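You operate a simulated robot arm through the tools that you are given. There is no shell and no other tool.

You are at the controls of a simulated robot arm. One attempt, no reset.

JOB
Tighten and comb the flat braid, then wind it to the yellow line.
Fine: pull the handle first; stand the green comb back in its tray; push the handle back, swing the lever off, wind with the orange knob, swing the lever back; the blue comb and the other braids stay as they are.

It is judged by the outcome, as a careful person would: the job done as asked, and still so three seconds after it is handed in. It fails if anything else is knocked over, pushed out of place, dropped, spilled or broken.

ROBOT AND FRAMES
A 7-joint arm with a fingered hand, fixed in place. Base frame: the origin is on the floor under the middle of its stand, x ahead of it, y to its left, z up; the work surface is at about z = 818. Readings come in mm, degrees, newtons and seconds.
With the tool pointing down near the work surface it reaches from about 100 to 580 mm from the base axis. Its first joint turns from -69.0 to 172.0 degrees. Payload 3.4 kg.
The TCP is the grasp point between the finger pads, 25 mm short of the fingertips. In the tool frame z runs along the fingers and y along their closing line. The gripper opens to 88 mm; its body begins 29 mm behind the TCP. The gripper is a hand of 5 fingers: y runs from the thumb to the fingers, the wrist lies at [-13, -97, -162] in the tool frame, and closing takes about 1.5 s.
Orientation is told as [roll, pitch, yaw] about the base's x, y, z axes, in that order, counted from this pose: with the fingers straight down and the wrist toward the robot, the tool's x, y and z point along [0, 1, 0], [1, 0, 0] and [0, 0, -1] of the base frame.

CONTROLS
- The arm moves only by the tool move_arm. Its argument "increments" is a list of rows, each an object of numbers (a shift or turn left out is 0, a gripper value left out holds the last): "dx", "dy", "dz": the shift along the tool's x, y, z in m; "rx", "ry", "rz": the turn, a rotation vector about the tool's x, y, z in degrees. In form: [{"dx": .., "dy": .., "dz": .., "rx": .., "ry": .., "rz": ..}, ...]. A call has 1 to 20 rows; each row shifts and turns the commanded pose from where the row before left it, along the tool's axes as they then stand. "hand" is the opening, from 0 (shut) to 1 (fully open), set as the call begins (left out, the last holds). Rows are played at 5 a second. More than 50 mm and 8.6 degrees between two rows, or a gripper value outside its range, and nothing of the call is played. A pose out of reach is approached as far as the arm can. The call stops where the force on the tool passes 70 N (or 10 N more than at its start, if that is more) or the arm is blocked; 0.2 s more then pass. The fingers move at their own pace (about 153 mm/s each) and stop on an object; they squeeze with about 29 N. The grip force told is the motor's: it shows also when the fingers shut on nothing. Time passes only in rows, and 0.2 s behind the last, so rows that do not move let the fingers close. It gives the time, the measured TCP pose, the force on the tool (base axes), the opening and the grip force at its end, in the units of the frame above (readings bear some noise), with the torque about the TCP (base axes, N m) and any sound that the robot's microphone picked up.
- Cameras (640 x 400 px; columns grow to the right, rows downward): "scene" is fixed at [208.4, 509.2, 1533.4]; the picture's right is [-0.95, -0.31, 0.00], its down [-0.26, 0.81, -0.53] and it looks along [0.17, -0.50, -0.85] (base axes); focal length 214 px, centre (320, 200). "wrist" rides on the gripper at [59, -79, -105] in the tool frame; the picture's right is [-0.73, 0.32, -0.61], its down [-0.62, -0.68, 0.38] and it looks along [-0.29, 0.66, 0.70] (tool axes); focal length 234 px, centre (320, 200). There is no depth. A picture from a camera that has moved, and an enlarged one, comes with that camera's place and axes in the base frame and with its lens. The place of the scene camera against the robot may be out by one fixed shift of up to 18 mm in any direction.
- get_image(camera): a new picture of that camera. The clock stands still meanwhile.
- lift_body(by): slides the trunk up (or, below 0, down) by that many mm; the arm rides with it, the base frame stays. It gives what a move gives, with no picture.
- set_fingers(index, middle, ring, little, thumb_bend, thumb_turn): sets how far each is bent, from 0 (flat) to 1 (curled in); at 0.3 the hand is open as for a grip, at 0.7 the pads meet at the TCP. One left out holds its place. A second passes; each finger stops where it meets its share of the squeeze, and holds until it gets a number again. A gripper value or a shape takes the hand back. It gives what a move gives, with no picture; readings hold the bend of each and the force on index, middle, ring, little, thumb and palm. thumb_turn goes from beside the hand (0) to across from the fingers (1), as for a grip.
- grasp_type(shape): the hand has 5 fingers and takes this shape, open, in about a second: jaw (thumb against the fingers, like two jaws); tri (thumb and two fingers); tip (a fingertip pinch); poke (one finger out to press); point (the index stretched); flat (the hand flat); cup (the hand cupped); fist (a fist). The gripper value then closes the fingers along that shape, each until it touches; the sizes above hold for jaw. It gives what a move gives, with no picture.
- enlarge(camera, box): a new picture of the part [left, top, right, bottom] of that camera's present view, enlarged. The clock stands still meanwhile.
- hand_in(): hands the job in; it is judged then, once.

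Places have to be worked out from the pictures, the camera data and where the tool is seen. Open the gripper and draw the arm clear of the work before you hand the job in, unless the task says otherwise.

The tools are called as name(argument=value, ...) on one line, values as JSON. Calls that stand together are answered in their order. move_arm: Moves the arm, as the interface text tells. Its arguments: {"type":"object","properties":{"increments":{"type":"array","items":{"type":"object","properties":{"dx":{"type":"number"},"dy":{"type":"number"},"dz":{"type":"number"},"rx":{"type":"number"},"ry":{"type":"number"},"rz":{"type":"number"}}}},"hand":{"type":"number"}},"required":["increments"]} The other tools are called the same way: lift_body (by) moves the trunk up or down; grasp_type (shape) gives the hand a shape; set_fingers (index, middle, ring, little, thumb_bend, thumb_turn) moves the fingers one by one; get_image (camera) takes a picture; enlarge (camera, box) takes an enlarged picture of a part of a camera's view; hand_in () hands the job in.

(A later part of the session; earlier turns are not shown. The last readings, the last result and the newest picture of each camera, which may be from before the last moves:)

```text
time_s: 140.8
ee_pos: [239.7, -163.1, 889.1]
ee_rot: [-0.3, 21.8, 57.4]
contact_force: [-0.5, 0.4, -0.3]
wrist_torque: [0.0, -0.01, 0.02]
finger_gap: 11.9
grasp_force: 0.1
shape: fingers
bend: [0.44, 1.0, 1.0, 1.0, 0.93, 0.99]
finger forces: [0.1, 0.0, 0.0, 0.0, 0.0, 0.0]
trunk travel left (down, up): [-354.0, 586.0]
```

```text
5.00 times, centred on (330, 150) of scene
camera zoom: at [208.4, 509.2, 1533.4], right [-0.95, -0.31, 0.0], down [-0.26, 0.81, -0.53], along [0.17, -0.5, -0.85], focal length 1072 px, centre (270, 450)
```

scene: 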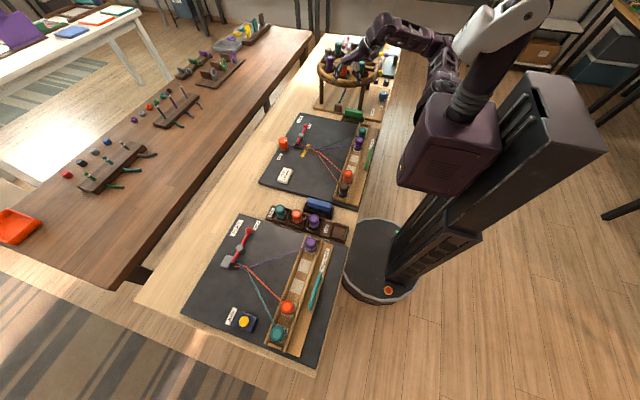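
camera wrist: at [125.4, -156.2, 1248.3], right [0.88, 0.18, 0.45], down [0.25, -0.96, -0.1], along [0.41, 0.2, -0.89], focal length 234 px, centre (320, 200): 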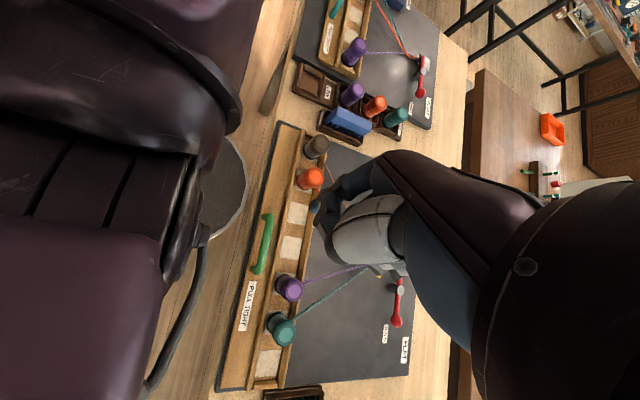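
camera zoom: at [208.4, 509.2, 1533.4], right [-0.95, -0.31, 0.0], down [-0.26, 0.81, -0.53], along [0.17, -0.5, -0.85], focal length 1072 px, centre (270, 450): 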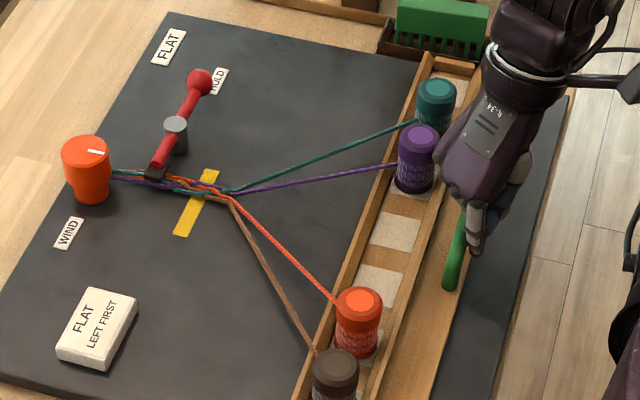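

Nearly there (orange spool at 360 px against 355 originally). I push on until I feel the end stop.

move_arm(increments=[{"dx": -0.0034, "dy": 0.002, "dz": -0.0008}, {"dx": -0.0034, "dy": 0.002, "dz": -0.0008}, {}])

enlarge(camera="scene", box=[270, 110, 390, 190])

```text
time_s: 141.6
ee_pos: [247.3, -161.9, 889.3]
ee_rot: [-0.2, 21.8, 57.4]
contact_force: [-8.6, 0.0, 1.3]
wrist_torque: [0.06, 0.17, 0.22]
finger_gap: 11.2
grasp_force: 8.7
shape: fingers
bend: [0.45, 1.0, 1.0, 1.0, 0.93, 0.99]
finger forces: [18.5, 0.1, 0.0, 0.0, 0.0, 0.0]
trunk travel left (down, up): [-354.0, 586.0]
```

```text
5.00 times, centred on (330, 150) of scene
camera zoom: at [208.4, 509.2, 1533.4], right [-0.95, -0.31, 0.0], down [-0.26, 0.81, -0.53], along [0.17, -0.5, -0.85], focal length 1072 px, centre (270, 450)
```

zoom: 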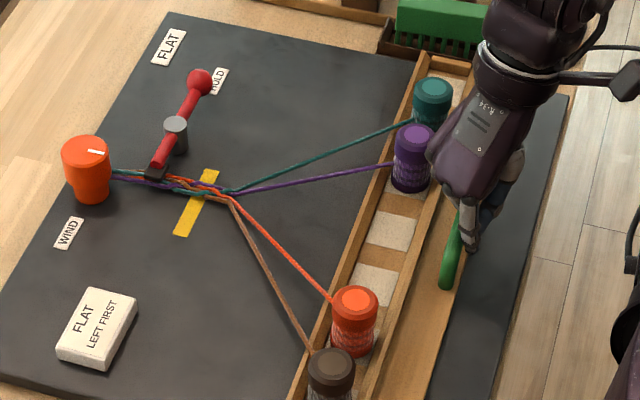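

The stop is felt (8.6 N) and the spool is back at its original picture place: the handle is fully back. I ease off and lift out.

move_arm(increments=[{"dx": 0.0034, "dy": -0.002, "dz": 0.0008}, {"dx": 0.0034, "dy": -0.002, "dz": 0.0008}, {"dx": 0.0034, "dy": -0.002, "dz": 0.0008}, {}])

lift_body(by=80)

enlarge(camera="scene", box=[270, 110, 390, 190])

```text
time_s: 142.6
ee_pos: [236.3, -162.8, 888.7]
ee_rot: [-0.1, 21.7, 57.5]
contact_force: [0.0, 0.2, -0.1]
wrist_torque: [-0.01, 0.0, -0.01]
finger_gap: 11.9
grasp_force: 0.2
shape: fingers
bend: [0.44, 1.0, 1.0, 1.0, 0.94, 0.99]
finger forces: [0.0, 0.0, 0.0, 0.0, 0.0, 0.0]
trunk travel left (down, up): [-354.0, 586.0]
```

```text
time_s: 143.8
ee_pos: [236.2, -163.5, 969.9]
ee_rot: [-0.1, 21.9, 57.5]
contact_force: [-0.6, 0.1, -0.5]
wrist_torque: [-0.01, -0.01, 0.01]
finger_gap: 12.0
grasp_force: 0.1
shape: fingers
bend: [0.44, 1.0, 1.0, 1.0, 0.94, 0.99]
finger forces: [0.0, 0.1, 0.0, 0.0, 0.1, 0.0]
trunk travel left (down, up): [-434.0, 506.0]
```

```text
5.00 times, centred on (330, 150) of scene
camera zoom: at [208.4, 509.2, 1533.4], right [-0.95, -0.31, 0.0], down [-0.26, 0.81, -0.53], along [0.17, -0.5, -0.85], focal length 1072 px, centre (270, 450)
```

zoom: 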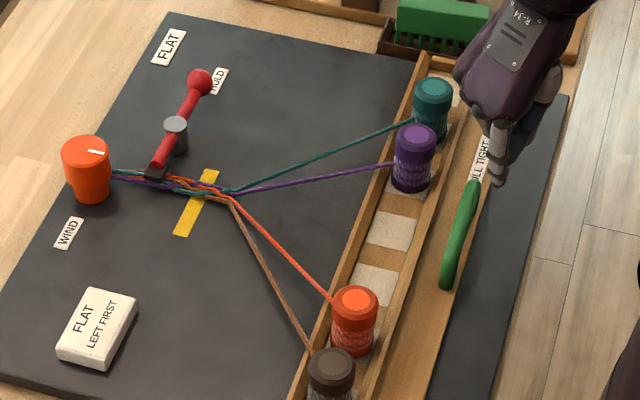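

The handle is back and the strands hang as before. Next is the lever: I raise the trunk, undo the tilt and swing out over the board again.

lift_body(by=130)

move_arm(increments=[{"rx": -8}, {"rx": -8}, {"rx": -5.9}, {"dx": -0.0267, "dy": 0.0021, "rz": 8.2}, {"dx": -0.0261, "dy": 0.0058, "rz": 8.2}, {"dx": -0.025, "dy": 0.0095, "rz": 8.2}, {"dx": -0.0234, "dy": 0.013, "rz": 8.2}, {"dx": -0.0213, "dy": 0.0162, "rz": 8.2}, {"dx": -0.0188, "dy": 0.019, "rz": 8.2}, {"dx": -0.0159, "dy": 0.0216, "rz": 8.2}, {}])

enlarge(camera="scene", box=[275, 110, 320, 150])

enlarge(camera="wrist", box=[150, 100, 330, 260])

```text
time_s: 145.4
ee_pos: [236.6, -164.0, 1097.8]
ee_rot: [-0.1, 21.9, 57.4]
contact_force: [0.1, 0.2, 0.2]
wrist_torque: [0.02, 0.0, 0.0]
finger_gap: 12.1
grasp_force: 0.1
shape: fingers
bend: [0.44, 1.0, 1.0, 1.0, 0.94, 0.99]
finger forces: [0.0, 0.0, 0.0, 0.0, 0.0, 0.0]
trunk travel left (down, up): [-564.0, 376.0]
```

```text
time_s: 147.8
ee_pos: [401.8, -251.0, 1099.2]
ee_rot: [-0.1, -0.2, 0.0]
contact_force: [0.2, 0.6, -1.0]
wrist_torque: [-0.02, 0.0, 0.03]
finger_gap: 12.3
grasp_force: 0.0
shape: fingers
bend: [0.44, 1.0, 1.0, 1.0, 0.94, 0.99]
finger forces: [0.0, 0.0, 0.1, 0.1, 0.1, 0.1]
trunk travel left (down, up): [-564.0, 376.0]
```

```text
10.00 times, centred on (298, 130) of scene
camera zoom: at [208.4, 509.2, 1533.4], right [-0.95, -0.31, 0.0], down [-0.26, 0.81, -0.53], along [0.17, -0.5, -0.85], focal length 2145 px, centre (545, 900)
```

zoom: 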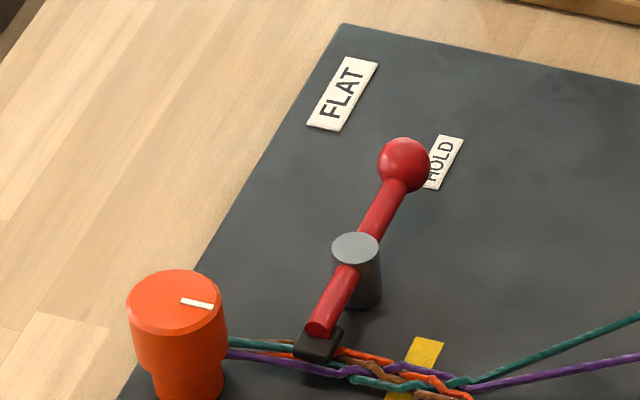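

```text
2.50 times, centred on (240, 180) of wrist
camera zoom: at [322.9, -192.8, 1203.0], right [0.32, -0.73, 0.61], down [-0.68, -0.62, -0.39], along [0.66, -0.29, -0.69], focal length 585 px, centre (520, 250)
```

zoom: 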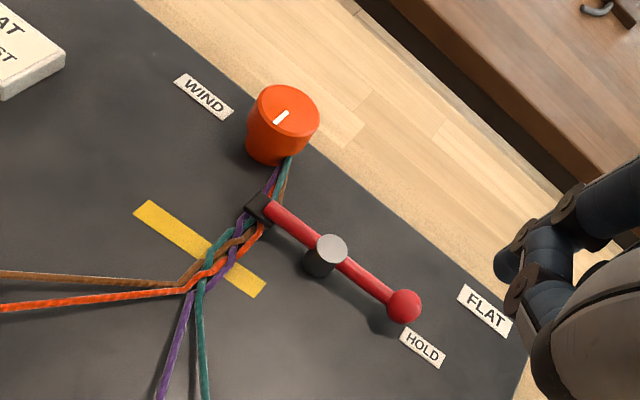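

The lever lies along y at x≈543: ball at (545,-278), pivot (542,-213), foot on the braid at (541,-161), rod height about z≈850. I go to a spot on the robot side of the ball, at a trunk height good for far reach.

move_arm(increments=[{"dx": -0.0064, "dy": 0.0165, "dz": 0.03}, {"dx": -0.0064, "dy": 0.0165, "dz": 0.03}, {"dx": -0.0064, "dy": 0.0165, "dz": 0.03}, {"dx": -0.0064, "dy": 0.0165, "dz": 0.03}, {"dx": -0.0064, "dy": 0.0165, "dz": 0.03}, {}])

get_image(camera="wrist")

enlarge(camera="scene", box=[270, 85, 350, 145])

```text
time_s: 149.2
ee_pos: [484.6, -282.9, 950.4]
ee_rot: [0.0, -0.3, 0.1]
contact_force: [0.0, -0.1, 0.2]
wrist_torque: [0.03, -0.01, -0.05]
finger_gap: 12.3
grasp_force: 0.1
shape: fingers
bend: [0.44, 1.0, 1.0, 1.0, 0.94, 0.99]
finger forces: [0.0, 0.0, 0.0, 0.1, 0.0, 0.0]
trunk travel left (down, up): [-564.0, 376.0]
```

```text
taken
camera wrist: at [405.6, -225.2, 1054.6], right [0.32, -0.73, 0.61], down [-0.68, -0.62, -0.39], along [0.66, -0.29, -0.69], focal length 234 px, centre (320, 200)
```

wrist: 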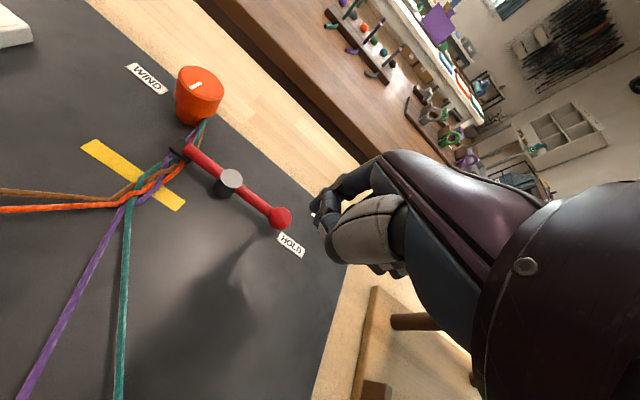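

```text
6.67 times, centred on (310, 115) of scene
camera zoom: at [208.4, 509.2, 1533.4], right [-0.95, -0.31, 0.0], down [-0.26, 0.81, -0.53], along [0.17, -0.5, -0.85], focal length 1430 px, centre (387, 767)
```

zoom: 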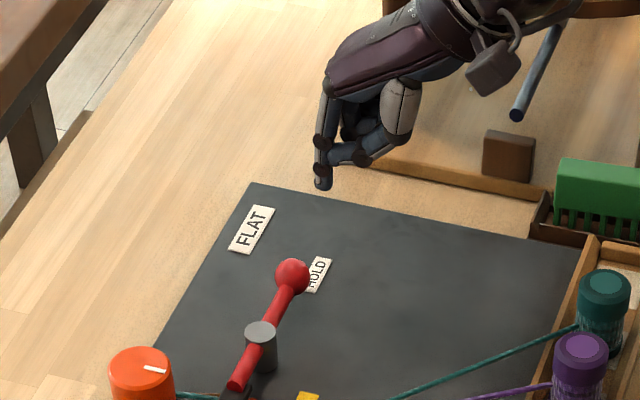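

The ball is at (543.5,-278,849) by two views, and the fingertip at (513,-285,923). I align in y and lower so the tip is level with the ball, on its robot side.

move_arm(increments=[{"dx": 0.004}, {}])

lift_body(by=-76)

get_image(camera="wrist")

enlarge(camera="scene", box=[280, 105, 340, 150])

```text
time_s: 149.8
ee_pos: [485.0, -278.8, 950.7]
ee_rot: [0.0, -0.1, 0.2]
contact_force: [0.1, -0.2, 0.2]
wrist_torque: [-0.01, -0.03, 0.06]
finger_gap: 12.4
grasp_force: 0.1
shape: fingers
bend: [0.44, 1.0, 1.0, 1.0, 0.94, 0.99]
finger forces: [0.0, 0.0, 0.0, 0.1, 0.0, 0.1]
trunk travel left (down, up): [-564.0, 376.0]
```

```text
time_s: 150.9
ee_pos: [485.0, -279.5, 875.6]
ee_rot: [0.0, -0.3, 0.0]
contact_force: [0.2, -0.9, 0.7]
wrist_torque: [0.0, 0.02, 0.0]
finger_gap: 12.2
grasp_force: 0.2
shape: fingers
bend: [0.44, 1.0, 1.0, 1.0, 0.94, 0.99]
finger forces: [0.0, 0.0, 0.0, 0.0, 0.1, 0.1]
trunk travel left (down, up): [-488.0, 452.0]
```

```text
taken
camera wrist: at [405.9, -220.9, 978.4], right [0.32, -0.73, 0.61], down [-0.68, -0.62, -0.39], along [0.66, -0.29, -0.69], focal length 234 px, centre (320, 200)
```

wrist: 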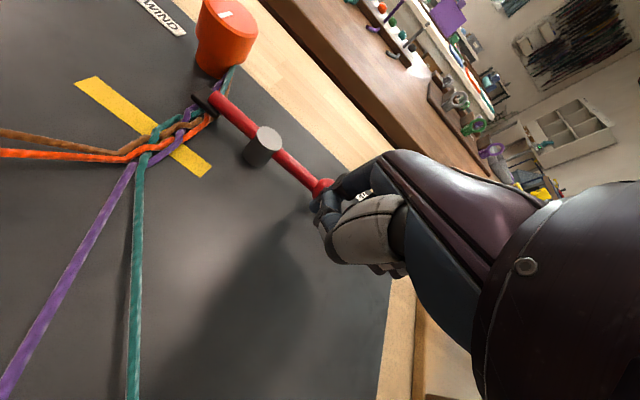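

```text
8.89 times, centred on (310, 128) of scene
camera zoom: at [208.4, 509.2, 1533.4], right [-0.95, -0.31, 0.0], down [-0.26, 0.81, -0.53], along [0.17, -0.5, -0.85], focal length 1906 px, centre (409, 844)
```

zoom: 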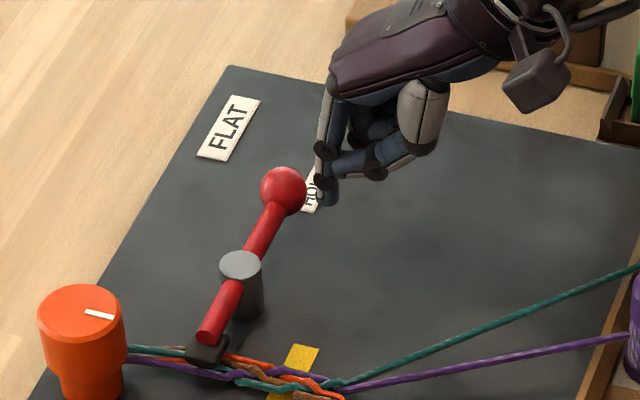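

The fingertip stands on the robot side of the ball. I push gently toward +x and watch whether the lever swings this way.

move_arm(increments=[{"dy": 0.004}, {"dy": 0.004}, {"dy": 0.004}, {"dy": 0.004}, {"dy": 0.004}, {}])

enlarge(camera="scene", box=[280, 105, 340, 150])

```text
time_s: 152.3
ee_pos: [501.8, -279.1, 876.0]
ee_rot: [0.0, -0.2, 0.1]
contact_force: [-7.0, 0.5, 1.1]
wrist_torque: [0.02, 0.14, 0.04]
finger_gap: 10.1
grasp_force: 3.2
shape: fingers
bend: [0.47, 1.0, 1.0, 1.0, 0.94, 0.99]
finger forces: [7.1, 0.0, 0.0, 0.1, 0.0, 0.0]
trunk travel left (down, up): [-488.0, 452.0]
```

```text
8.89 times, centred on (310, 128) of scene
camera zoom: at [208.4, 509.2, 1533.4], right [-0.95, -0.31, 0.0], down [-0.26, 0.81, -0.53], along [0.17, -0.5, -0.85], focal length 1906 px, centre (409, 844)
```

zoom: 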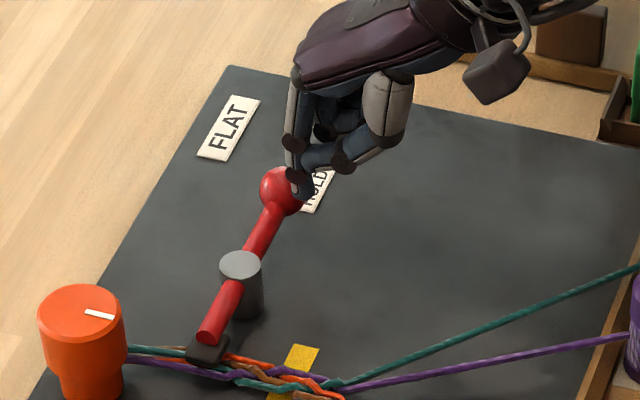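

At 7 N the lever has not moved this way. I push a few millimetres more to tell friction from a stop.

move_arm(increments=[{"dy": 0.003}, {"dy": 0.003}, {}])

enlarge(camera="scene", box=[280, 105, 340, 150])

```text
time_s: 153.1
ee_pos: [508.6, -278.3, 875.1]
ee_rot: [0.0, -0.3, 0.1]
contact_force: [-12.6, 3.3, 2.3]
wrist_torque: [0.08, 0.23, 0.08]
finger_gap: 8.9
grasp_force: 6.3
shape: fingers
bend: [0.5, 1.0, 1.0, 1.0, 0.94, 0.99]
finger forces: [12.7, 0.0, 0.0, 0.0, 0.1, 0.0]
trunk travel left (down, up): [-488.0, 452.0]
```

```text
8.89 times, centred on (310, 128) of scene
camera zoom: at [208.4, 509.2, 1533.4], right [-0.95, -0.31, 0.0], down [-0.26, 0.81, -0.53], along [0.17, -0.5, -0.85], focal length 1906 px, centre (409, 844)
```

zoom: 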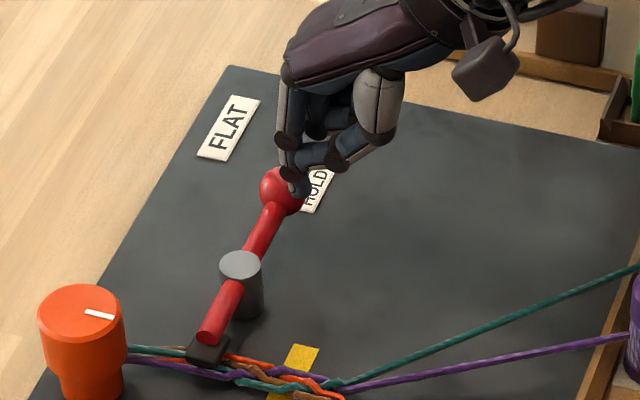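

It is a stop: the lever does not swing that way. I back off, raise, straighten the index for more reach, and go over to the far side of the ball to swing it toward the robot.

move_arm(increments=[{"dy": -0.006}, {"dy": -0.006}, {"dy": -0.006}, {}])

lift_body(by=50)

set_fingers(index=0.3)

move_arm(increments=[{"dy": 0.012}, {"dy": 0.012}, {"dy": 0.012}, {}])

get_image(camera="wrist")

enlarge(camera="scene", box=[280, 95, 340, 140])

```text
time_s: 154.1
ee_pos: [492.2, -278.8, 874.5]
ee_rot: [0.1, 0.0, 0.1]
contact_force: [-0.1, -0.1, -0.2]
wrist_torque: [0.03, 0.01, 0.02]
finger_gap: 12.4
grasp_force: 0.1
shape: fingers
bend: [0.44, 1.0, 1.0, 1.0, 0.94, 0.99]
finger forces: [0.0, 0.1, 0.0, 0.0, 0.1, 0.1]
trunk travel left (down, up): [-488.0, 452.0]
```

```text
time_s: 155.0
ee_pos: [491.2, -279.0, 923.2]
ee_rot: [-0.1, -0.1, 0.1]
contact_force: [-0.1, -0.2, 0.8]
wrist_torque: [-0.03, 0.0, 0.0]
finger_gap: 12.2
grasp_force: 0.1
shape: fingers
bend: [0.44, 1.0, 1.0, 1.0, 0.94, 0.99]
finger forces: [0.0, 0.0, 0.1, 0.0, 0.0, 0.0]
trunk travel left (down, up): [-538.0, 402.0]
```

```text
time_s: 156.0
ee_pos: [494.0, -279.3, 923.0]
ee_rot: [0.0, 0.0, 0.1]
contact_force: [0.0, -0.7, -0.3]
wrist_torque: [0.05, 0.0, 0.02]
finger_gap: 20.1
grasp_force: 0.0
shape: fingers
bend: [0.3, 1.0, 1.0, 1.0, 0.98, 0.99]
finger forces: [0.1, 0.0, 0.0, 0.0, 0.0, 0.0]
trunk travel left (down, up): [-538.0, 402.0]
```

```text
time_s: 157.0
ee_pos: [528.3, -279.3, 925.2]
ee_rot: [0.0, -0.2, 0.1]
contact_force: [-0.2, -1.0, -0.4]
wrist_torque: [-0.01, 0.0, -0.01]
finger_gap: 20.1
grasp_force: 0.0
shape: fingers
bend: [0.3, 1.0, 1.0, 1.0, 0.98, 0.99]
finger forces: [0.1, 0.1, 0.0, 0.0, 0.0, 0.1]
trunk travel left (down, up): [-538.0, 402.0]
```

```text
taken
camera wrist: at [449.6, -220.8, 1028.6], right [0.32, -0.73, 0.61], down [-0.68, -0.62, -0.39], along [0.66, -0.29, -0.69], focal length 234 px, centre (320, 200)
```

wrist: 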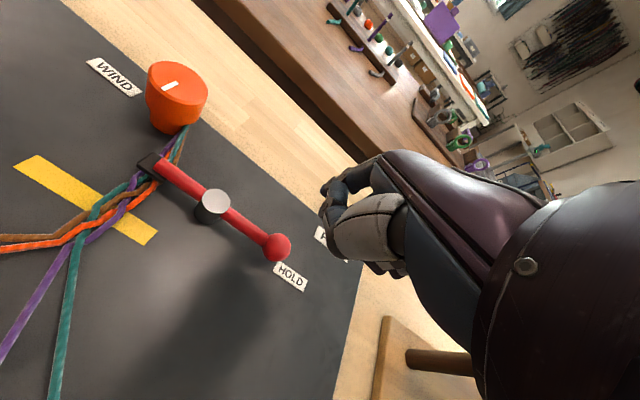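

```text
8.89 times, centred on (310, 118) of scene
camera zoom: at [208.4, 509.2, 1533.4], right [-0.95, -0.31, 0.0], down [-0.26, 0.81, -0.53], along [0.17, -0.5, -0.85], focal length 1906 px, centre (409, 933)
```

zoom: 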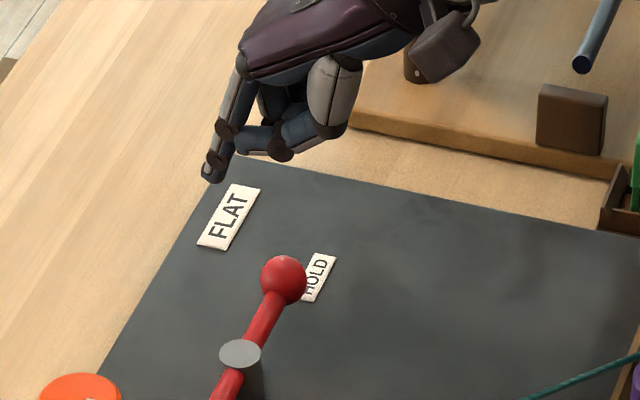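

Reachable without tilt. I enlarge the wrist view to see where the straightened fingertip is relative to the ball.

enlarge(camera="wrist", box=[250, 140, 390, 280])

```text
2.86 times, centred on (320, 210) of wrist
camera zoom: at [449.6, -220.8, 1028.6], right [0.32, -0.73, 0.61], down [-0.68, -0.62, -0.39], along [0.66, -0.29, -0.69], focal length 669 px, centre (320, 171)
```

zoom: 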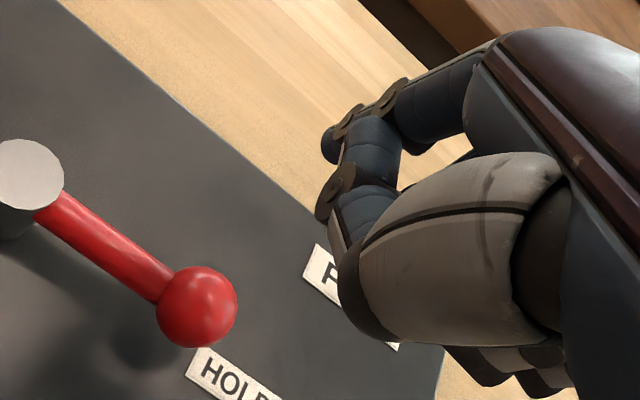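

The fingertip is at about x≈582, well beyond the ball's far side (554). I lower it to ball height.

lift_body(by=-53)

enlarge(camera="scene", box=[280, 105, 340, 150])

enlarge(camera="wrist", box=[250, 140, 390, 280])

```text
time_s: 158.0
ee_pos: [528.4, -278.9, 871.7]
ee_rot: [0.0, -0.2, 0.2]
contact_force: [0.1, -0.4, 0.3]
wrist_torque: [0.01, -0.04, -0.02]
finger_gap: 20.0
grasp_force: 0.1
shape: fingers
bend: [0.3, 1.0, 1.0, 1.0, 0.98, 0.99]
finger forces: [0.0, 0.0, 0.0, 0.1, 0.1, 0.1]
trunk travel left (down, up): [-485.0, 455.0]
```

```text
8.89 times, centred on (310, 128) of scene
camera zoom: at [208.4, 509.2, 1533.4], right [-0.95, -0.31, 0.0], down [-0.26, 0.81, -0.53], along [0.17, -0.5, -0.85], focal length 1906 px, centre (409, 844)
```

zoom: 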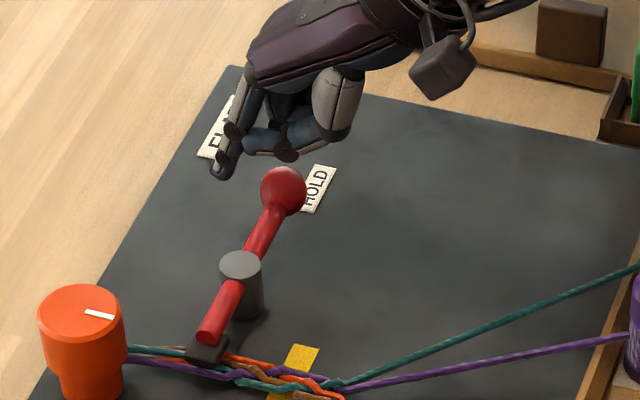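

```text
2.86 times, centred on (320, 210) of wrist
camera zoom: at [449.6, -220.7, 975.5], right [0.32, -0.73, 0.61], down [-0.68, -0.62, -0.39], along [0.66, -0.29, -0.69], focal length 669 px, centre (320, 171)
```

zoom: 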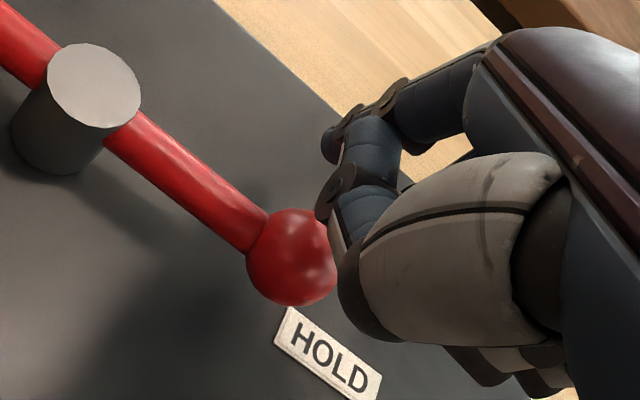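

The fingertip is behind the ball. I draw it toward the robot slowly and watch whether the lever swings this way.

move_arm(increments=[{"dy": -0.004}, {"dy": -0.004}, {"dy": -0.004}, {"dy": -0.004}, {"dy": -0.004}, {"dy": -0.004}, {"dy": -0.004}, {}])

enlarge(camera="scene", box=[280, 105, 340, 150])

```text
time_s: 159.8
ee_pos: [500.9, -279.1, 871.2]
ee_rot: [0.0, -0.2, 0.1]
contact_force: [2.0, 0.3, 0.5]
wrist_torque: [-0.01, -0.09, -0.01]
finger_gap: 21.5
grasp_force: 1.1
shape: fingers
bend: [0.28, 1.0, 1.0, 1.0, 0.98, 0.99]
finger forces: [1.7, 0.0, 0.0, 0.0, 0.1, 0.1]
trunk travel left (down, up): [-485.0, 455.0]
```

```text
8.89 times, centred on (310, 128) of scene
camera zoom: at [208.4, 509.2, 1533.4], right [-0.95, -0.31, 0.0], down [-0.26, 0.81, -0.53], along [0.17, -0.5, -0.85], focal length 1906 px, centre (409, 844)
```

zoom: 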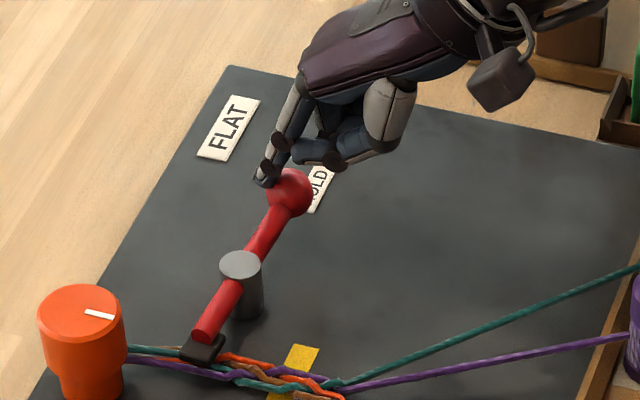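

The lever swings this way with only 2 N. I keep drawing the ball toward the robot.

move_arm(increments=[{"dy": -0.004}, {"dy": -0.004}, {"dy": -0.004}, {"dy": -0.004}, {"dy": -0.004}, {"dy": -0.004}, {"dy": -0.004}, {}])

enlarge(camera="scene", box=[280, 105, 340, 150])

```text
time_s: 161.6
ee_pos: [472.0, -279.0, 871.9]
ee_rot: [0.1, -0.2, 0.1]
contact_force: [1.6, 1.6, 1.8]
wrist_torque: [0.04, -0.1, 0.03]
finger_gap: 21.4
grasp_force: 1.0
shape: fingers
bend: [0.28, 1.0, 1.0, 1.0, 0.98, 0.99]
finger forces: [2.0, 0.0, 0.1, 0.0, 0.0, 0.0]
trunk travel left (down, up): [-485.0, 455.0]
```

```text
8.89 times, centred on (310, 128) of scene
camera zoom: at [208.4, 509.2, 1533.4], right [-0.95, -0.31, 0.0], down [-0.26, 0.81, -0.53], along [0.17, -0.5, -0.85], focal length 1906 px, centre (409, 844)
```

zoom: 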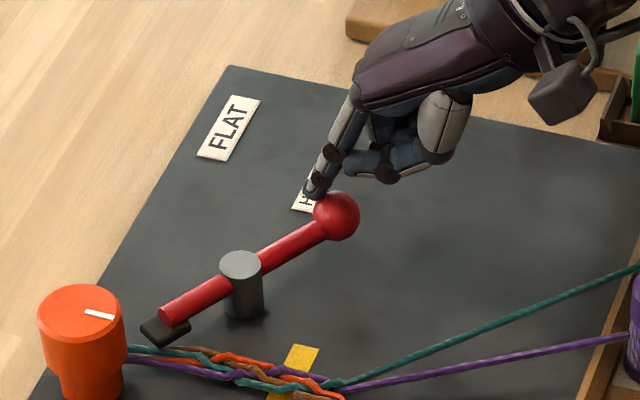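

The foot has left the braid, about 30 degrees so far. I follow the arc further to swing it well off.

move_arm(increments=[{"dx": 0.0022, "dy": -0.0057}, {"dx": 0.0022, "dy": -0.0057}, {"dx": 0.0022, "dy": -0.0057}, {"dx": 0.0033, "dy": -0.0045}, {"dx": 0.0033, "dy": -0.0045}, {"dx": 0.0033, "dy": -0.0045}, {}])

enlarge(camera="scene", box=[280, 105, 340, 150])

```text
time_s: 163.2
ee_pos: [443.0, -262.4, 872.4]
ee_rot: [-0.1, -0.2, 0.1]
contact_force: [-0.5, 1.0, 1.1]
wrist_torque: [-0.03, -0.03, -0.02]
finger_gap: 20.8
grasp_force: 0.0
shape: fingers
bend: [0.29, 1.0, 1.0, 1.0, 0.98, 0.99]
finger forces: [0.3, 0.0, 0.0, 0.0, 0.0, 0.1]
trunk travel left (down, up): [-485.0, 455.0]
```

```text
8.89 times, centred on (310, 128) of scene
camera zoom: at [208.4, 509.2, 1533.4], right [-0.95, -0.31, 0.0], down [-0.26, 0.81, -0.53], along [0.17, -0.5, -0.85], focal length 1906 px, centre (409, 844)
```

zoom: 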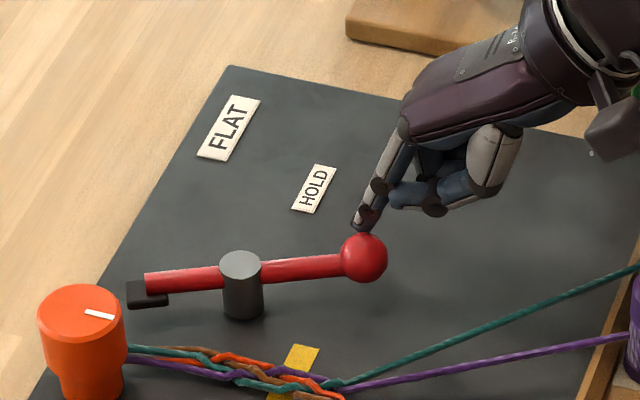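

The lever is swung about 65 degrees, well off the braid. I nudge it a little more to find whether there is a stop.

move_arm(increments=[{"dx": 0.0045, "dy": -0.0035}, {"dx": 0.0045, "dy": -0.0035}, {"dx": 0.005, "dy": -0.002}, {}])

enlarge(camera="scene", box=[280, 105, 340, 150])

```text
time_s: 164.2
ee_pos: [433.7, -249.1, 871.0]
ee_rot: [-0.1, -0.2, 0.1]
contact_force: [1.8, -4.9, 1.1]
wrist_torque: [-0.1, -0.12, -0.29]
finger_gap: 21.9
grasp_force: 2.3
shape: fingers
bend: [0.28, 1.0, 1.0, 1.0, 0.99, 1.0]
finger forces: [4.7, 0.1, 0.1, 0.0, 0.0, 0.0]
trunk travel left (down, up): [-485.0, 455.0]
```

```text
8.89 times, centred on (310, 128) of scene
camera zoom: at [208.4, 509.2, 1533.4], right [-0.95, -0.31, 0.0], down [-0.26, 0.81, -0.53], along [0.17, -0.5, -0.85], focal length 1906 px, centre (409, 844)
```

zoom: 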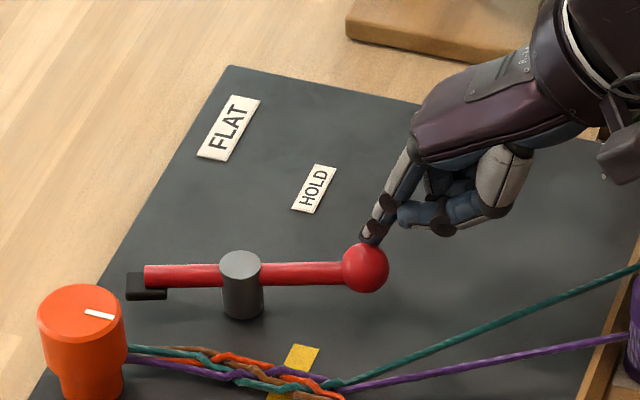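

The stop is felt (5 N): the lever is fully off. I draw the finger away and lift, then look at the knob and the freed braid.

move_arm(increments=[{"dx": -0.006}, {"dx": -0.006}, {}])

lift_body(by=90)

grasp_type(shape="tri")

enlarge(camera="scene", box=[275, 115, 335, 160])

get_image(camera="wrist")

```text
time_s: 165.0
ee_pos: [434.1, -261.9, 871.7]
ee_rot: [-0.1, -0.2, 0.2]
contact_force: [0.1, 0.7, -0.2]
wrist_torque: [0.0, -0.01, -0.02]
finger_gap: 21.0
grasp_force: 0.1
shape: fingers
bend: [0.29, 1.0, 1.0, 1.0, 0.99, 0.99]
finger forces: [0.0, 0.0, 0.0, 0.0, 0.0, 0.0]
trunk travel left (down, up): [-485.0, 455.0]
```

```text
time_s: 166.2
ee_pos: [433.0, -261.4, 960.3]
ee_rot: [0.0, -0.1, 0.1]
contact_force: [-0.5, 0.2, 0.0]
wrist_torque: [0.0, 0.02, -0.04]
finger_gap: 21.0
grasp_force: 0.1
shape: fingers
bend: [0.29, 1.0, 1.0, 1.0, 0.99, 0.99]
finger forces: [0.0, 0.1, 0.1, 0.0, 0.1, 0.0]
trunk travel left (down, up): [-575.0, 365.0]
```

```text
time_s: 167.1
ee_pos: [432.5, -262.3, 961.2]
ee_rot: [0.0, -0.1, 0.1]
contact_force: [0.0, -0.1, 1.0]
wrist_torque: [0.01, 0.03, -0.01]
finger_gap: 87.9
grasp_force: 0.1
shape: tri
bend: [0.3, 0.3, 0.99, 0.99, 0.3, 0.98]
finger forces: [0.1, 0.0, 0.0, 0.0, 0.0, 0.0]
trunk travel left (down, up): [-575.0, 365.0]
```

```text
8.89 times, centred on (305, 138) of scene
camera zoom: at [208.4, 509.2, 1533.4], right [-0.95, -0.31, 0.0], down [-0.26, 0.81, -0.53], along [0.17, -0.5, -0.85], focal length 1906 px, centre (453, 756)
```

zoom: 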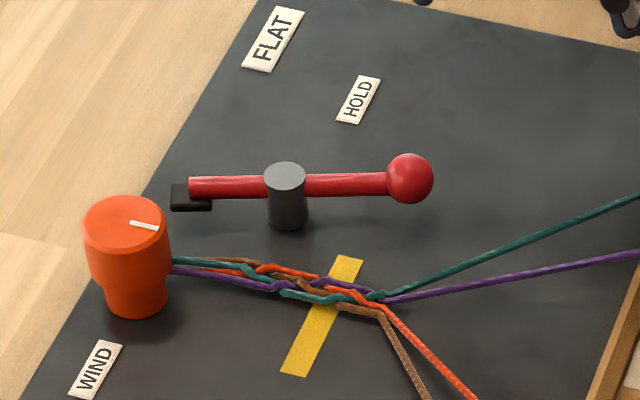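

```text
taken
camera wrist: at [354.1, -203.1, 1065.2], right [0.32, -0.73, 0.61], down [-0.68, -0.62, -0.38], along [0.66, -0.29, -0.69], focal length 234 px, centre (320, 200)
```

wrist: 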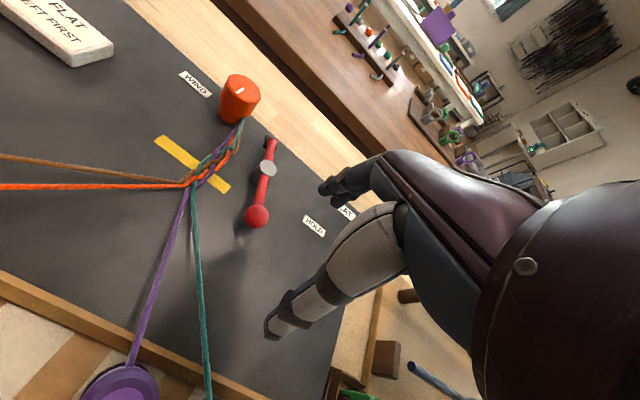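

The lever is off and the braid free; its end lies about 24 mm short of the yellow line. With the hand open as thumb and two fingers, I go over the knob (about (596,-131)).

move_arm(increments=[{"dx": 0.0262, "dy": 0.0316}, {"dx": 0.0262, "dy": 0.0316}, {"dx": 0.0262, "dy": 0.0316}, {"dx": 0.0262, "dy": 0.0316}, {"dx": 0.0262, "dy": 0.0316}, {}])

get_image(camera="wrist")

enlarge(camera="scene", box=[260, 100, 340, 160])

```text
time_s: 168.5
ee_pos: [590.1, -130.6, 961.0]
ee_rot: [0.0, -0.2, 0.1]
contact_force: [0.0, -0.4, -0.6]
wrist_torque: [0.0, 0.0, -0.02]
finger_gap: 87.5
grasp_force: 0.0
shape: tri
bend: [0.3, 0.3, 0.99, 0.99, 0.3, 0.98]
finger forces: [0.0, 0.0, 0.0, 0.0, 0.1, 0.0]
trunk travel left (down, up): [-575.0, 365.0]
```

```text
taken
camera wrist: at [510.7, -71.9, 1065.5], right [0.32, -0.73, 0.61], down [-0.68, -0.62, -0.39], along [0.66, -0.29, -0.69], focal length 234 px, centre (320, 200)
```

wrist: 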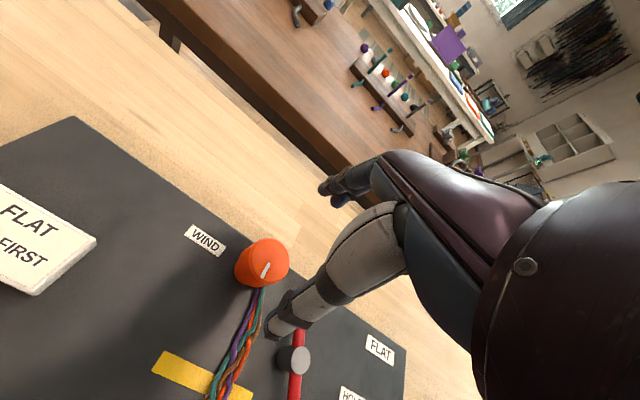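

```text
6.67 times, centred on (300, 130) of scene
camera zoom: at [208.4, 509.2, 1533.4], right [-0.95, -0.31, 0.0], down [-0.26, 0.81, -0.53], along [0.17, -0.5, -0.85], focal length 1430 px, centre (453, 667)
```

zoom: 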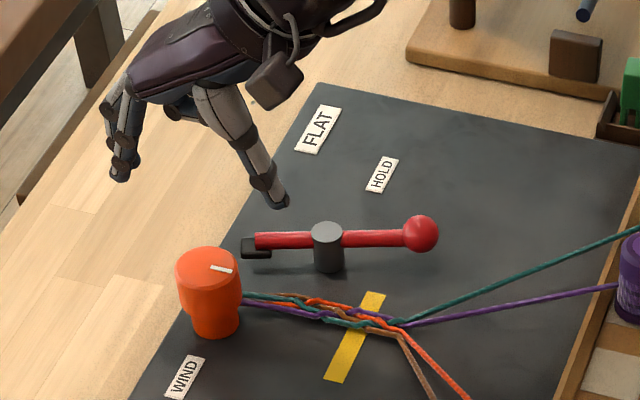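

Reached over the knob without trouble; the knob's top centre is (598,-130,870), diameter about 45 mm. I turn to yaw -40 (thumb away from the strands) and centre over the knob.

move_arm(increments=[{"dx": 0.0009, "dy": 0.0076, "rz": 8}, {"rz": 8}, {"rz": 8}, {"rz": 8}, {"rz": 8}, {}])

lift_body(by=-50)

get_image(camera="wrist")

enlarge(camera="scene", box=[260, 110, 330, 160])

```text
time_s: 169.9
ee_pos: [571.1, -167.3, 966.4]
ee_rot: [0.3, -0.1, -39.9]
contact_force: [0.4, 1.2, 0.0]
wrist_torque: [0.0, 0.0, 0.04]
finger_gap: 87.6
grasp_force: 0.0
shape: tri
bend: [0.3, 0.3, 0.99, 0.99, 0.3, 0.98]
finger forces: [0.0, 0.1, 0.0, 0.0, 0.0, 0.0]
out of reach, approached as far as the arm can: row 2, 3, 4, 5
trunk travel left (down, up): [-575.0, 365.0]
```

```text
time_s: 170.8
ee_pos: [571.3, -166.7, 917.6]
ee_rot: [0.3, -0.1, -39.9]
contact_force: [0.0, -0.4, 0.2]
wrist_torque: [0.01, 0.0, -0.01]
finger_gap: 87.6
grasp_force: 0.0
shape: tri
bend: [0.3, 0.3, 0.99, 0.99, 0.3, 0.98]
finger forces: [0.0, 0.1, 0.0, 0.1, 0.0, 0.0]
trunk travel left (down, up): [-525.0, 415.0]
```

```text
taken
camera wrist: at [547.9, -72.2, 1021.8], right [-0.22, -0.77, 0.6], down [-0.92, -0.04, -0.39], along [0.32, -0.64, -0.7], focal length 234 px, centre (320, 200)
```

wrist: 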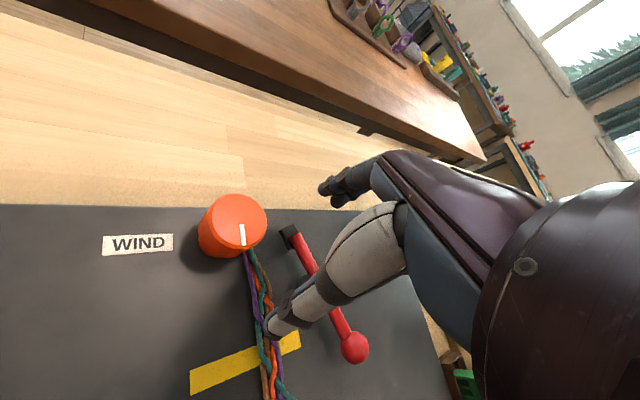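

```text
8.00 times, centred on (295, 135) of scene
camera zoom: at [208.4, 509.2, 1533.4], right [-0.95, -0.31, 0.0], down [-0.26, 0.81, -0.53], along [0.17, -0.5, -0.85], focal length 1716 px, centre (520, 720)
```

zoom: 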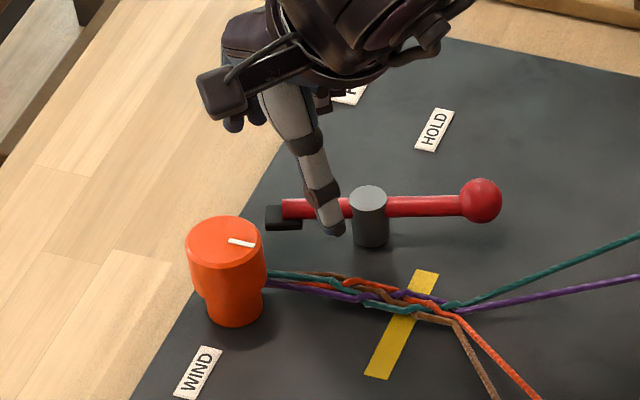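

At this far reach a yaw of -40 is not possible with the hand upright, and the arm drifted aside (no contact). I raise, return to yaw 0 over the knob, and tilt the hand outward by 10 degrees, which shortens the needed reach.

lift_body(by=50)

move_arm(increments=[{"rz": -8}, {"rz": -8}, {"rz": -8}, {"rz": -8}, {"rz": -8}, {"rx": -5}, {"rx": -5}, {"dx": 0.018, "dy": 0.012, "dz": 0.001}, {"dx": 0.018, "dy": 0.012, "dz": 0.001}, {}])

```text
time_s: 171.8
ee_pos: [569.2, -167.9, 968.0]
ee_rot: [0.2, -0.1, -39.9]
contact_force: [-0.6, 0.2, -0.3]
wrist_torque: [0.01, -0.02, 0.0]
finger_gap: 88.0
grasp_force: 0.1
shape: tri
bend: [0.3, 0.3, 0.99, 0.99, 0.3, 0.98]
finger forces: [0.1, 0.0, 0.0, 0.0, 0.0, 0.0]
trunk travel left (down, up): [-575.0, 365.0]
```

```text
time_s: 174.0
ee_pos: [594.3, -132.0, 970.2]
ee_rot: [0.1, -10.3, 0.2]
contact_force: [0.2, 0.2, -0.3]
wrist_torque: [0.01, -0.01, 0.02]
finger_gap: 87.9
grasp_force: 0.1
shape: tri
bend: [0.3, 0.3, 0.99, 0.99, 0.3, 0.98]
finger forces: [0.1, 0.1, 0.0, 0.0, 0.0, 0.0]
trunk travel left (down, up): [-575.0, 365.0]
```

Good, (594,-132) with a 10 degree tilt. I test turning to yaw -35 here, in the air.

move_arm(increments=[{"ry": -1.215, "rz": 6.895}, {"ry": -1.215, "rz": 6.895}, {"ry": -1.215, "rz": 6.895}, {"ry": -1.215, "rz": 6.895}, {"ry": -1.215, "rz": 6.895}, {}])

```text
time_s: 175.4
ee_pos: [579.5, -165.4, 974.3]
ee_rot: [0.6, -10.0, -34.7]
contact_force: [-0.6, -0.1, 0.3]
wrist_torque: [-0.01, 0.01, 0.0]
finger_gap: 87.9
grasp_force: 0.1
shape: tri
bend: [0.3, 0.3, 0.99, 0.99, 0.3, 0.98]
finger forces: [0.0, 0.0, 0.0, 0.0, 0.0, 0.0]
out of reach, approached as far as the arm can: row 3, 4, 5
trunk travel left (down, up): [-575.0, 365.0]
```

Negative yaw is limited out here. I turn back and test the positive side instead.

move_arm(increments=[{"ry": 1.215, "rz": -6.895}, {"ry": 1.215, "rz": -6.895}, {"ry": 1.215, "rz": -6.895}, {"ry": 1.215, "rz": -6.895}, {"ry": 1.215, "rz": -6.895}, {"dx": 0.016, "dy": 0.008, "dz": 0.001}, {"dx": 0.016, "dy": 0.008, "dz": 0.001}, {}])

move_arm(increments=[{"ry": 1.215, "rz": -6.895}, {"ry": 1.215, "rz": -6.895}, {"ry": 1.215, "rz": -6.895}, {"ry": 1.215, "rz": -6.895}, {"ry": 1.215, "rz": -6.895}, {"ry": 1.215, "rz": -6.895}, {}])

```text
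time_s: 177.2
ee_pos: [595.6, -133.4, 975.8]
ee_rot: [0.2, -10.3, 0.2]
contact_force: [0.2, 0.4, 0.4]
wrist_torque: [-0.03, 0.0, -0.02]
finger_gap: 87.5
grasp_force: 0.1
shape: tri
bend: [0.3, 0.3, 0.99, 0.99, 0.3, 0.98]
finger forces: [0.0, 0.0, 0.0, 0.0, 0.1, 0.0]
trunk travel left (down, up): [-575.0, 365.0]
```

```text
time_s: 178.8
ee_pos: [574.4, -113.3, 972.2]
ee_rot: [-0.2, -10.3, 41.7]
contact_force: [-0.7, -0.7, 0.6]
wrist_torque: [-0.02, 0.01, 0.01]
finger_gap: 87.7
grasp_force: 0.0
shape: tri
bend: [0.3, 0.3, 0.99, 0.99, 0.3, 0.98]
finger forces: [0.0, 0.0, 0.0, 0.0, 0.0, 0.0]
out of reach, approached as far as the arm can: row 6
trunk travel left (down, up): [-575.0, 365.0]
```

The usable yaw range over the knob is about -14 to +35, so I will wind in several small grips. I turn to yaw -14, centre over the knob and come down part way.

move_arm(increments=[{"ry": -1.215, "rz": 6.895}, {"ry": -1.215, "rz": 6.895}, {"ry": -1.215, "rz": 6.895}, {"ry": -1.215, "rz": 6.895}, {"ry": -1.215, "rz": 6.895}, {"ry": -1.215, "rz": 6.895}, {"dx": -0.0036, "dy": 0.0082, "dz": 0.0014}, {"dx": -0.0036, "dy": 0.0082, "dz": 0.0014}, {"dx": -0.0036, "dy": 0.0082, "dz": 0.0014}, {"ry": -1.215, "rz": 6.895}, {"ry": -1.215, "rz": 6.895}, {}])

get_image(camera="wrist")

```text
time_s: 181.4
ee_pos: [597.8, -124.9, 971.0]
ee_rot: [0.2, -10.2, -13.9]
contact_force: [-0.5, 0.1, -0.6]
wrist_torque: [-0.04, -0.03, 0.02]
finger_gap: 87.8
grasp_force: 0.1
shape: tri
bend: [0.3, 0.3, 0.99, 0.99, 0.3, 0.98]
finger forces: [0.0, 0.0, 0.0, 0.0, 0.1, 0.0]
trunk travel left (down, up): [-575.0, 365.0]
```

```text
taken
camera wrist: at [518.5, -45.1, 1060.9], right [0.03, -0.76, 0.65], down [-0.73, -0.46, -0.5], along [0.68, -0.46, -0.57], focal length 234 px, centre (320, 200)
```

wrist: 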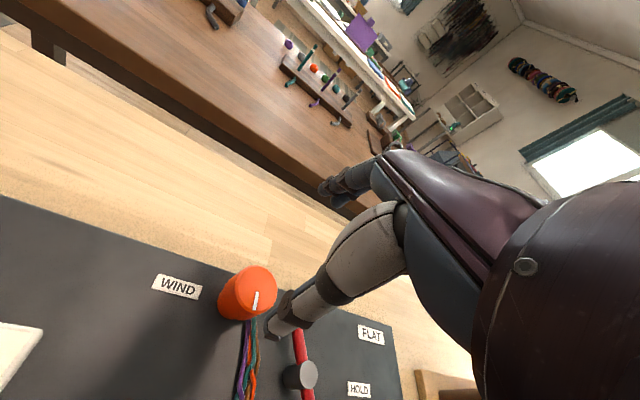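

Nearly centred. I correct by 5 mm, lower 50 mm, and re-check the knob's centre in an enlarged view.

move_arm(increments=[{"dx": -0.005}, {}])

lift_body(by=-50)

enlarge(camera="wrist", box=[210, 180, 390, 340])

enlarge(camera="scene", box=[260, 110, 320, 155])

```text
time_s: 182.0
ee_pos: [596.2, -129.4, 971.1]
ee_rot: [0.1, -10.2, -13.9]
contact_force: [0.0, 0.5, 0.1]
wrist_torque: [-0.03, -0.02, 0.03]
finger_gap: 87.6
grasp_force: 0.0
shape: tri
bend: [0.3, 0.3, 0.99, 0.99, 0.3, 0.98]
finger forces: [0.1, 0.0, 0.0, 0.0, 0.0, 0.1]
trunk travel left (down, up): [-575.0, 365.0]
```

```text
time_s: 182.9
ee_pos: [596.8, -129.1, 922.0]
ee_rot: [0.2, -10.2, -13.8]
contact_force: [-0.6, 0.3, -0.3]
wrist_torque: [-0.02, 0.01, 0.0]
finger_gap: 87.9
grasp_force: 0.0
shape: tri
bend: [0.3, 0.3, 0.99, 0.99, 0.3, 0.98]
finger forces: [0.1, 0.1, 0.1, 0.1, 0.1, 0.0]
trunk travel left (down, up): [-525.0, 415.0]
```

```text
2.50 times, centred on (300, 260) of wrist
camera zoom: at [517.2, -50.0, 1010.7], right [0.03, -0.76, 0.65], down [-0.73, -0.46, -0.5], along [0.68, -0.46, -0.57], focal length 585 px, centre (370, 50)
```

zoom: 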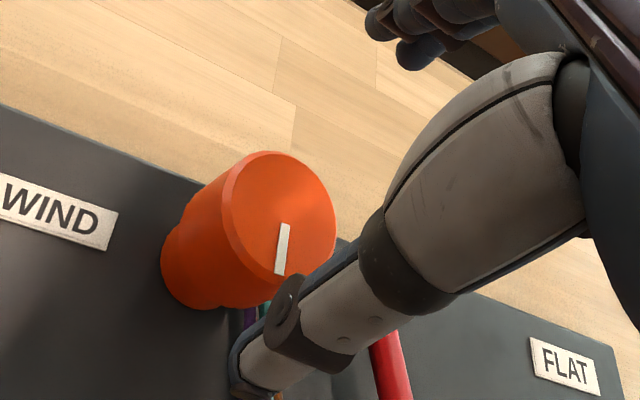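

```text
8.89 times, centred on (290, 132) of scene
camera zoom: at [208.4, 509.2, 1533.4], right [-0.95, -0.31, 0.0], down [-0.26, 0.81, -0.53], along [0.17, -0.5, -0.85], focal length 1906 px, centre (587, 800)
```

zoom: 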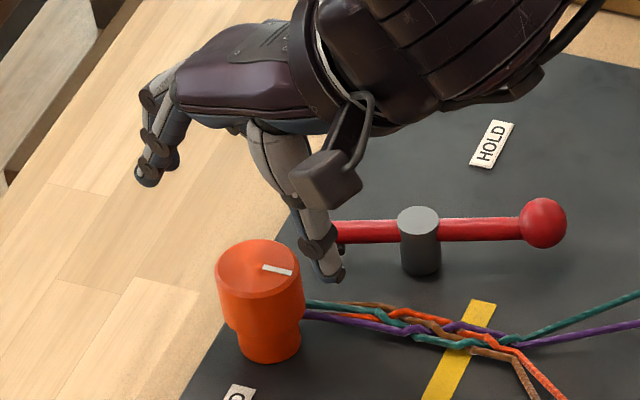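

In the wrist view the knob sits about 6 mm nearer to the thumb than the hand's centre. I shift by that and lower to TCP z≈870 around the knob.

move_arm(increments=[{"dx": -0.001, "dy": -0.0059, "dz": -0.001}, {}])

lift_body(by=-35)

enlarge(camera="wrist", box=[210, 160, 390, 320])

enlarge(camera="scene", box=[260, 115, 320, 160])

```text
time_s: 183.5
ee_pos: [589.5, -129.9, 922.8]
ee_rot: [0.1, -10.2, -13.7]
contact_force: [-0.1, 0.1, 0.3]
wrist_torque: [-0.03, 0.02, 0.03]
finger_gap: 87.5
grasp_force: 0.0
shape: tri
bend: [0.3, 0.3, 0.99, 0.99, 0.3, 0.98]
finger forces: [0.0, 0.0, 0.1, 0.1, 0.0, 0.1]
trunk travel left (down, up): [-525.0, 415.0]
```

```text
time_s: 184.3
ee_pos: [590.1, -128.8, 886.9]
ee_rot: [0.2, -10.3, -13.8]
contact_force: [0.3, 0.6, 0.7]
wrist_torque: [0.02, 0.02, -0.01]
finger_gap: 87.8
grasp_force: 0.0
shape: tri
bend: [0.3, 0.3, 0.99, 0.99, 0.3, 0.98]
finger forces: [0.0, 0.0, 0.0, 0.0, 0.0, 0.0]
trunk travel left (down, up): [-490.0, 450.0]
```

```text
2.50 times, centred on (300, 240) of wrist
camera zoom: at [511.0, -49.7, 975.6], right [0.03, -0.76, 0.65], down [-0.73, -0.46, -0.5], along [0.68, -0.46, -0.57], focal length 585 px, centre (370, 100)
```

zoom: 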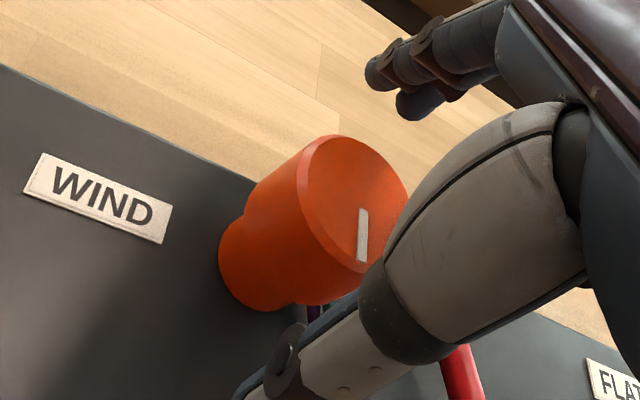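

```text
8.89 times, centred on (290, 138) of scene
camera zoom: at [208.4, 509.2, 1533.4], right [-0.95, -0.31, 0.0], down [-0.26, 0.81, -0.53], along [0.17, -0.5, -0.85], focal length 1906 px, centre (587, 756)
```

zoom: 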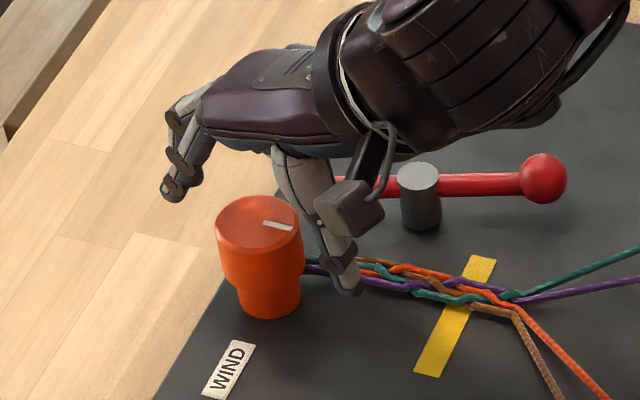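

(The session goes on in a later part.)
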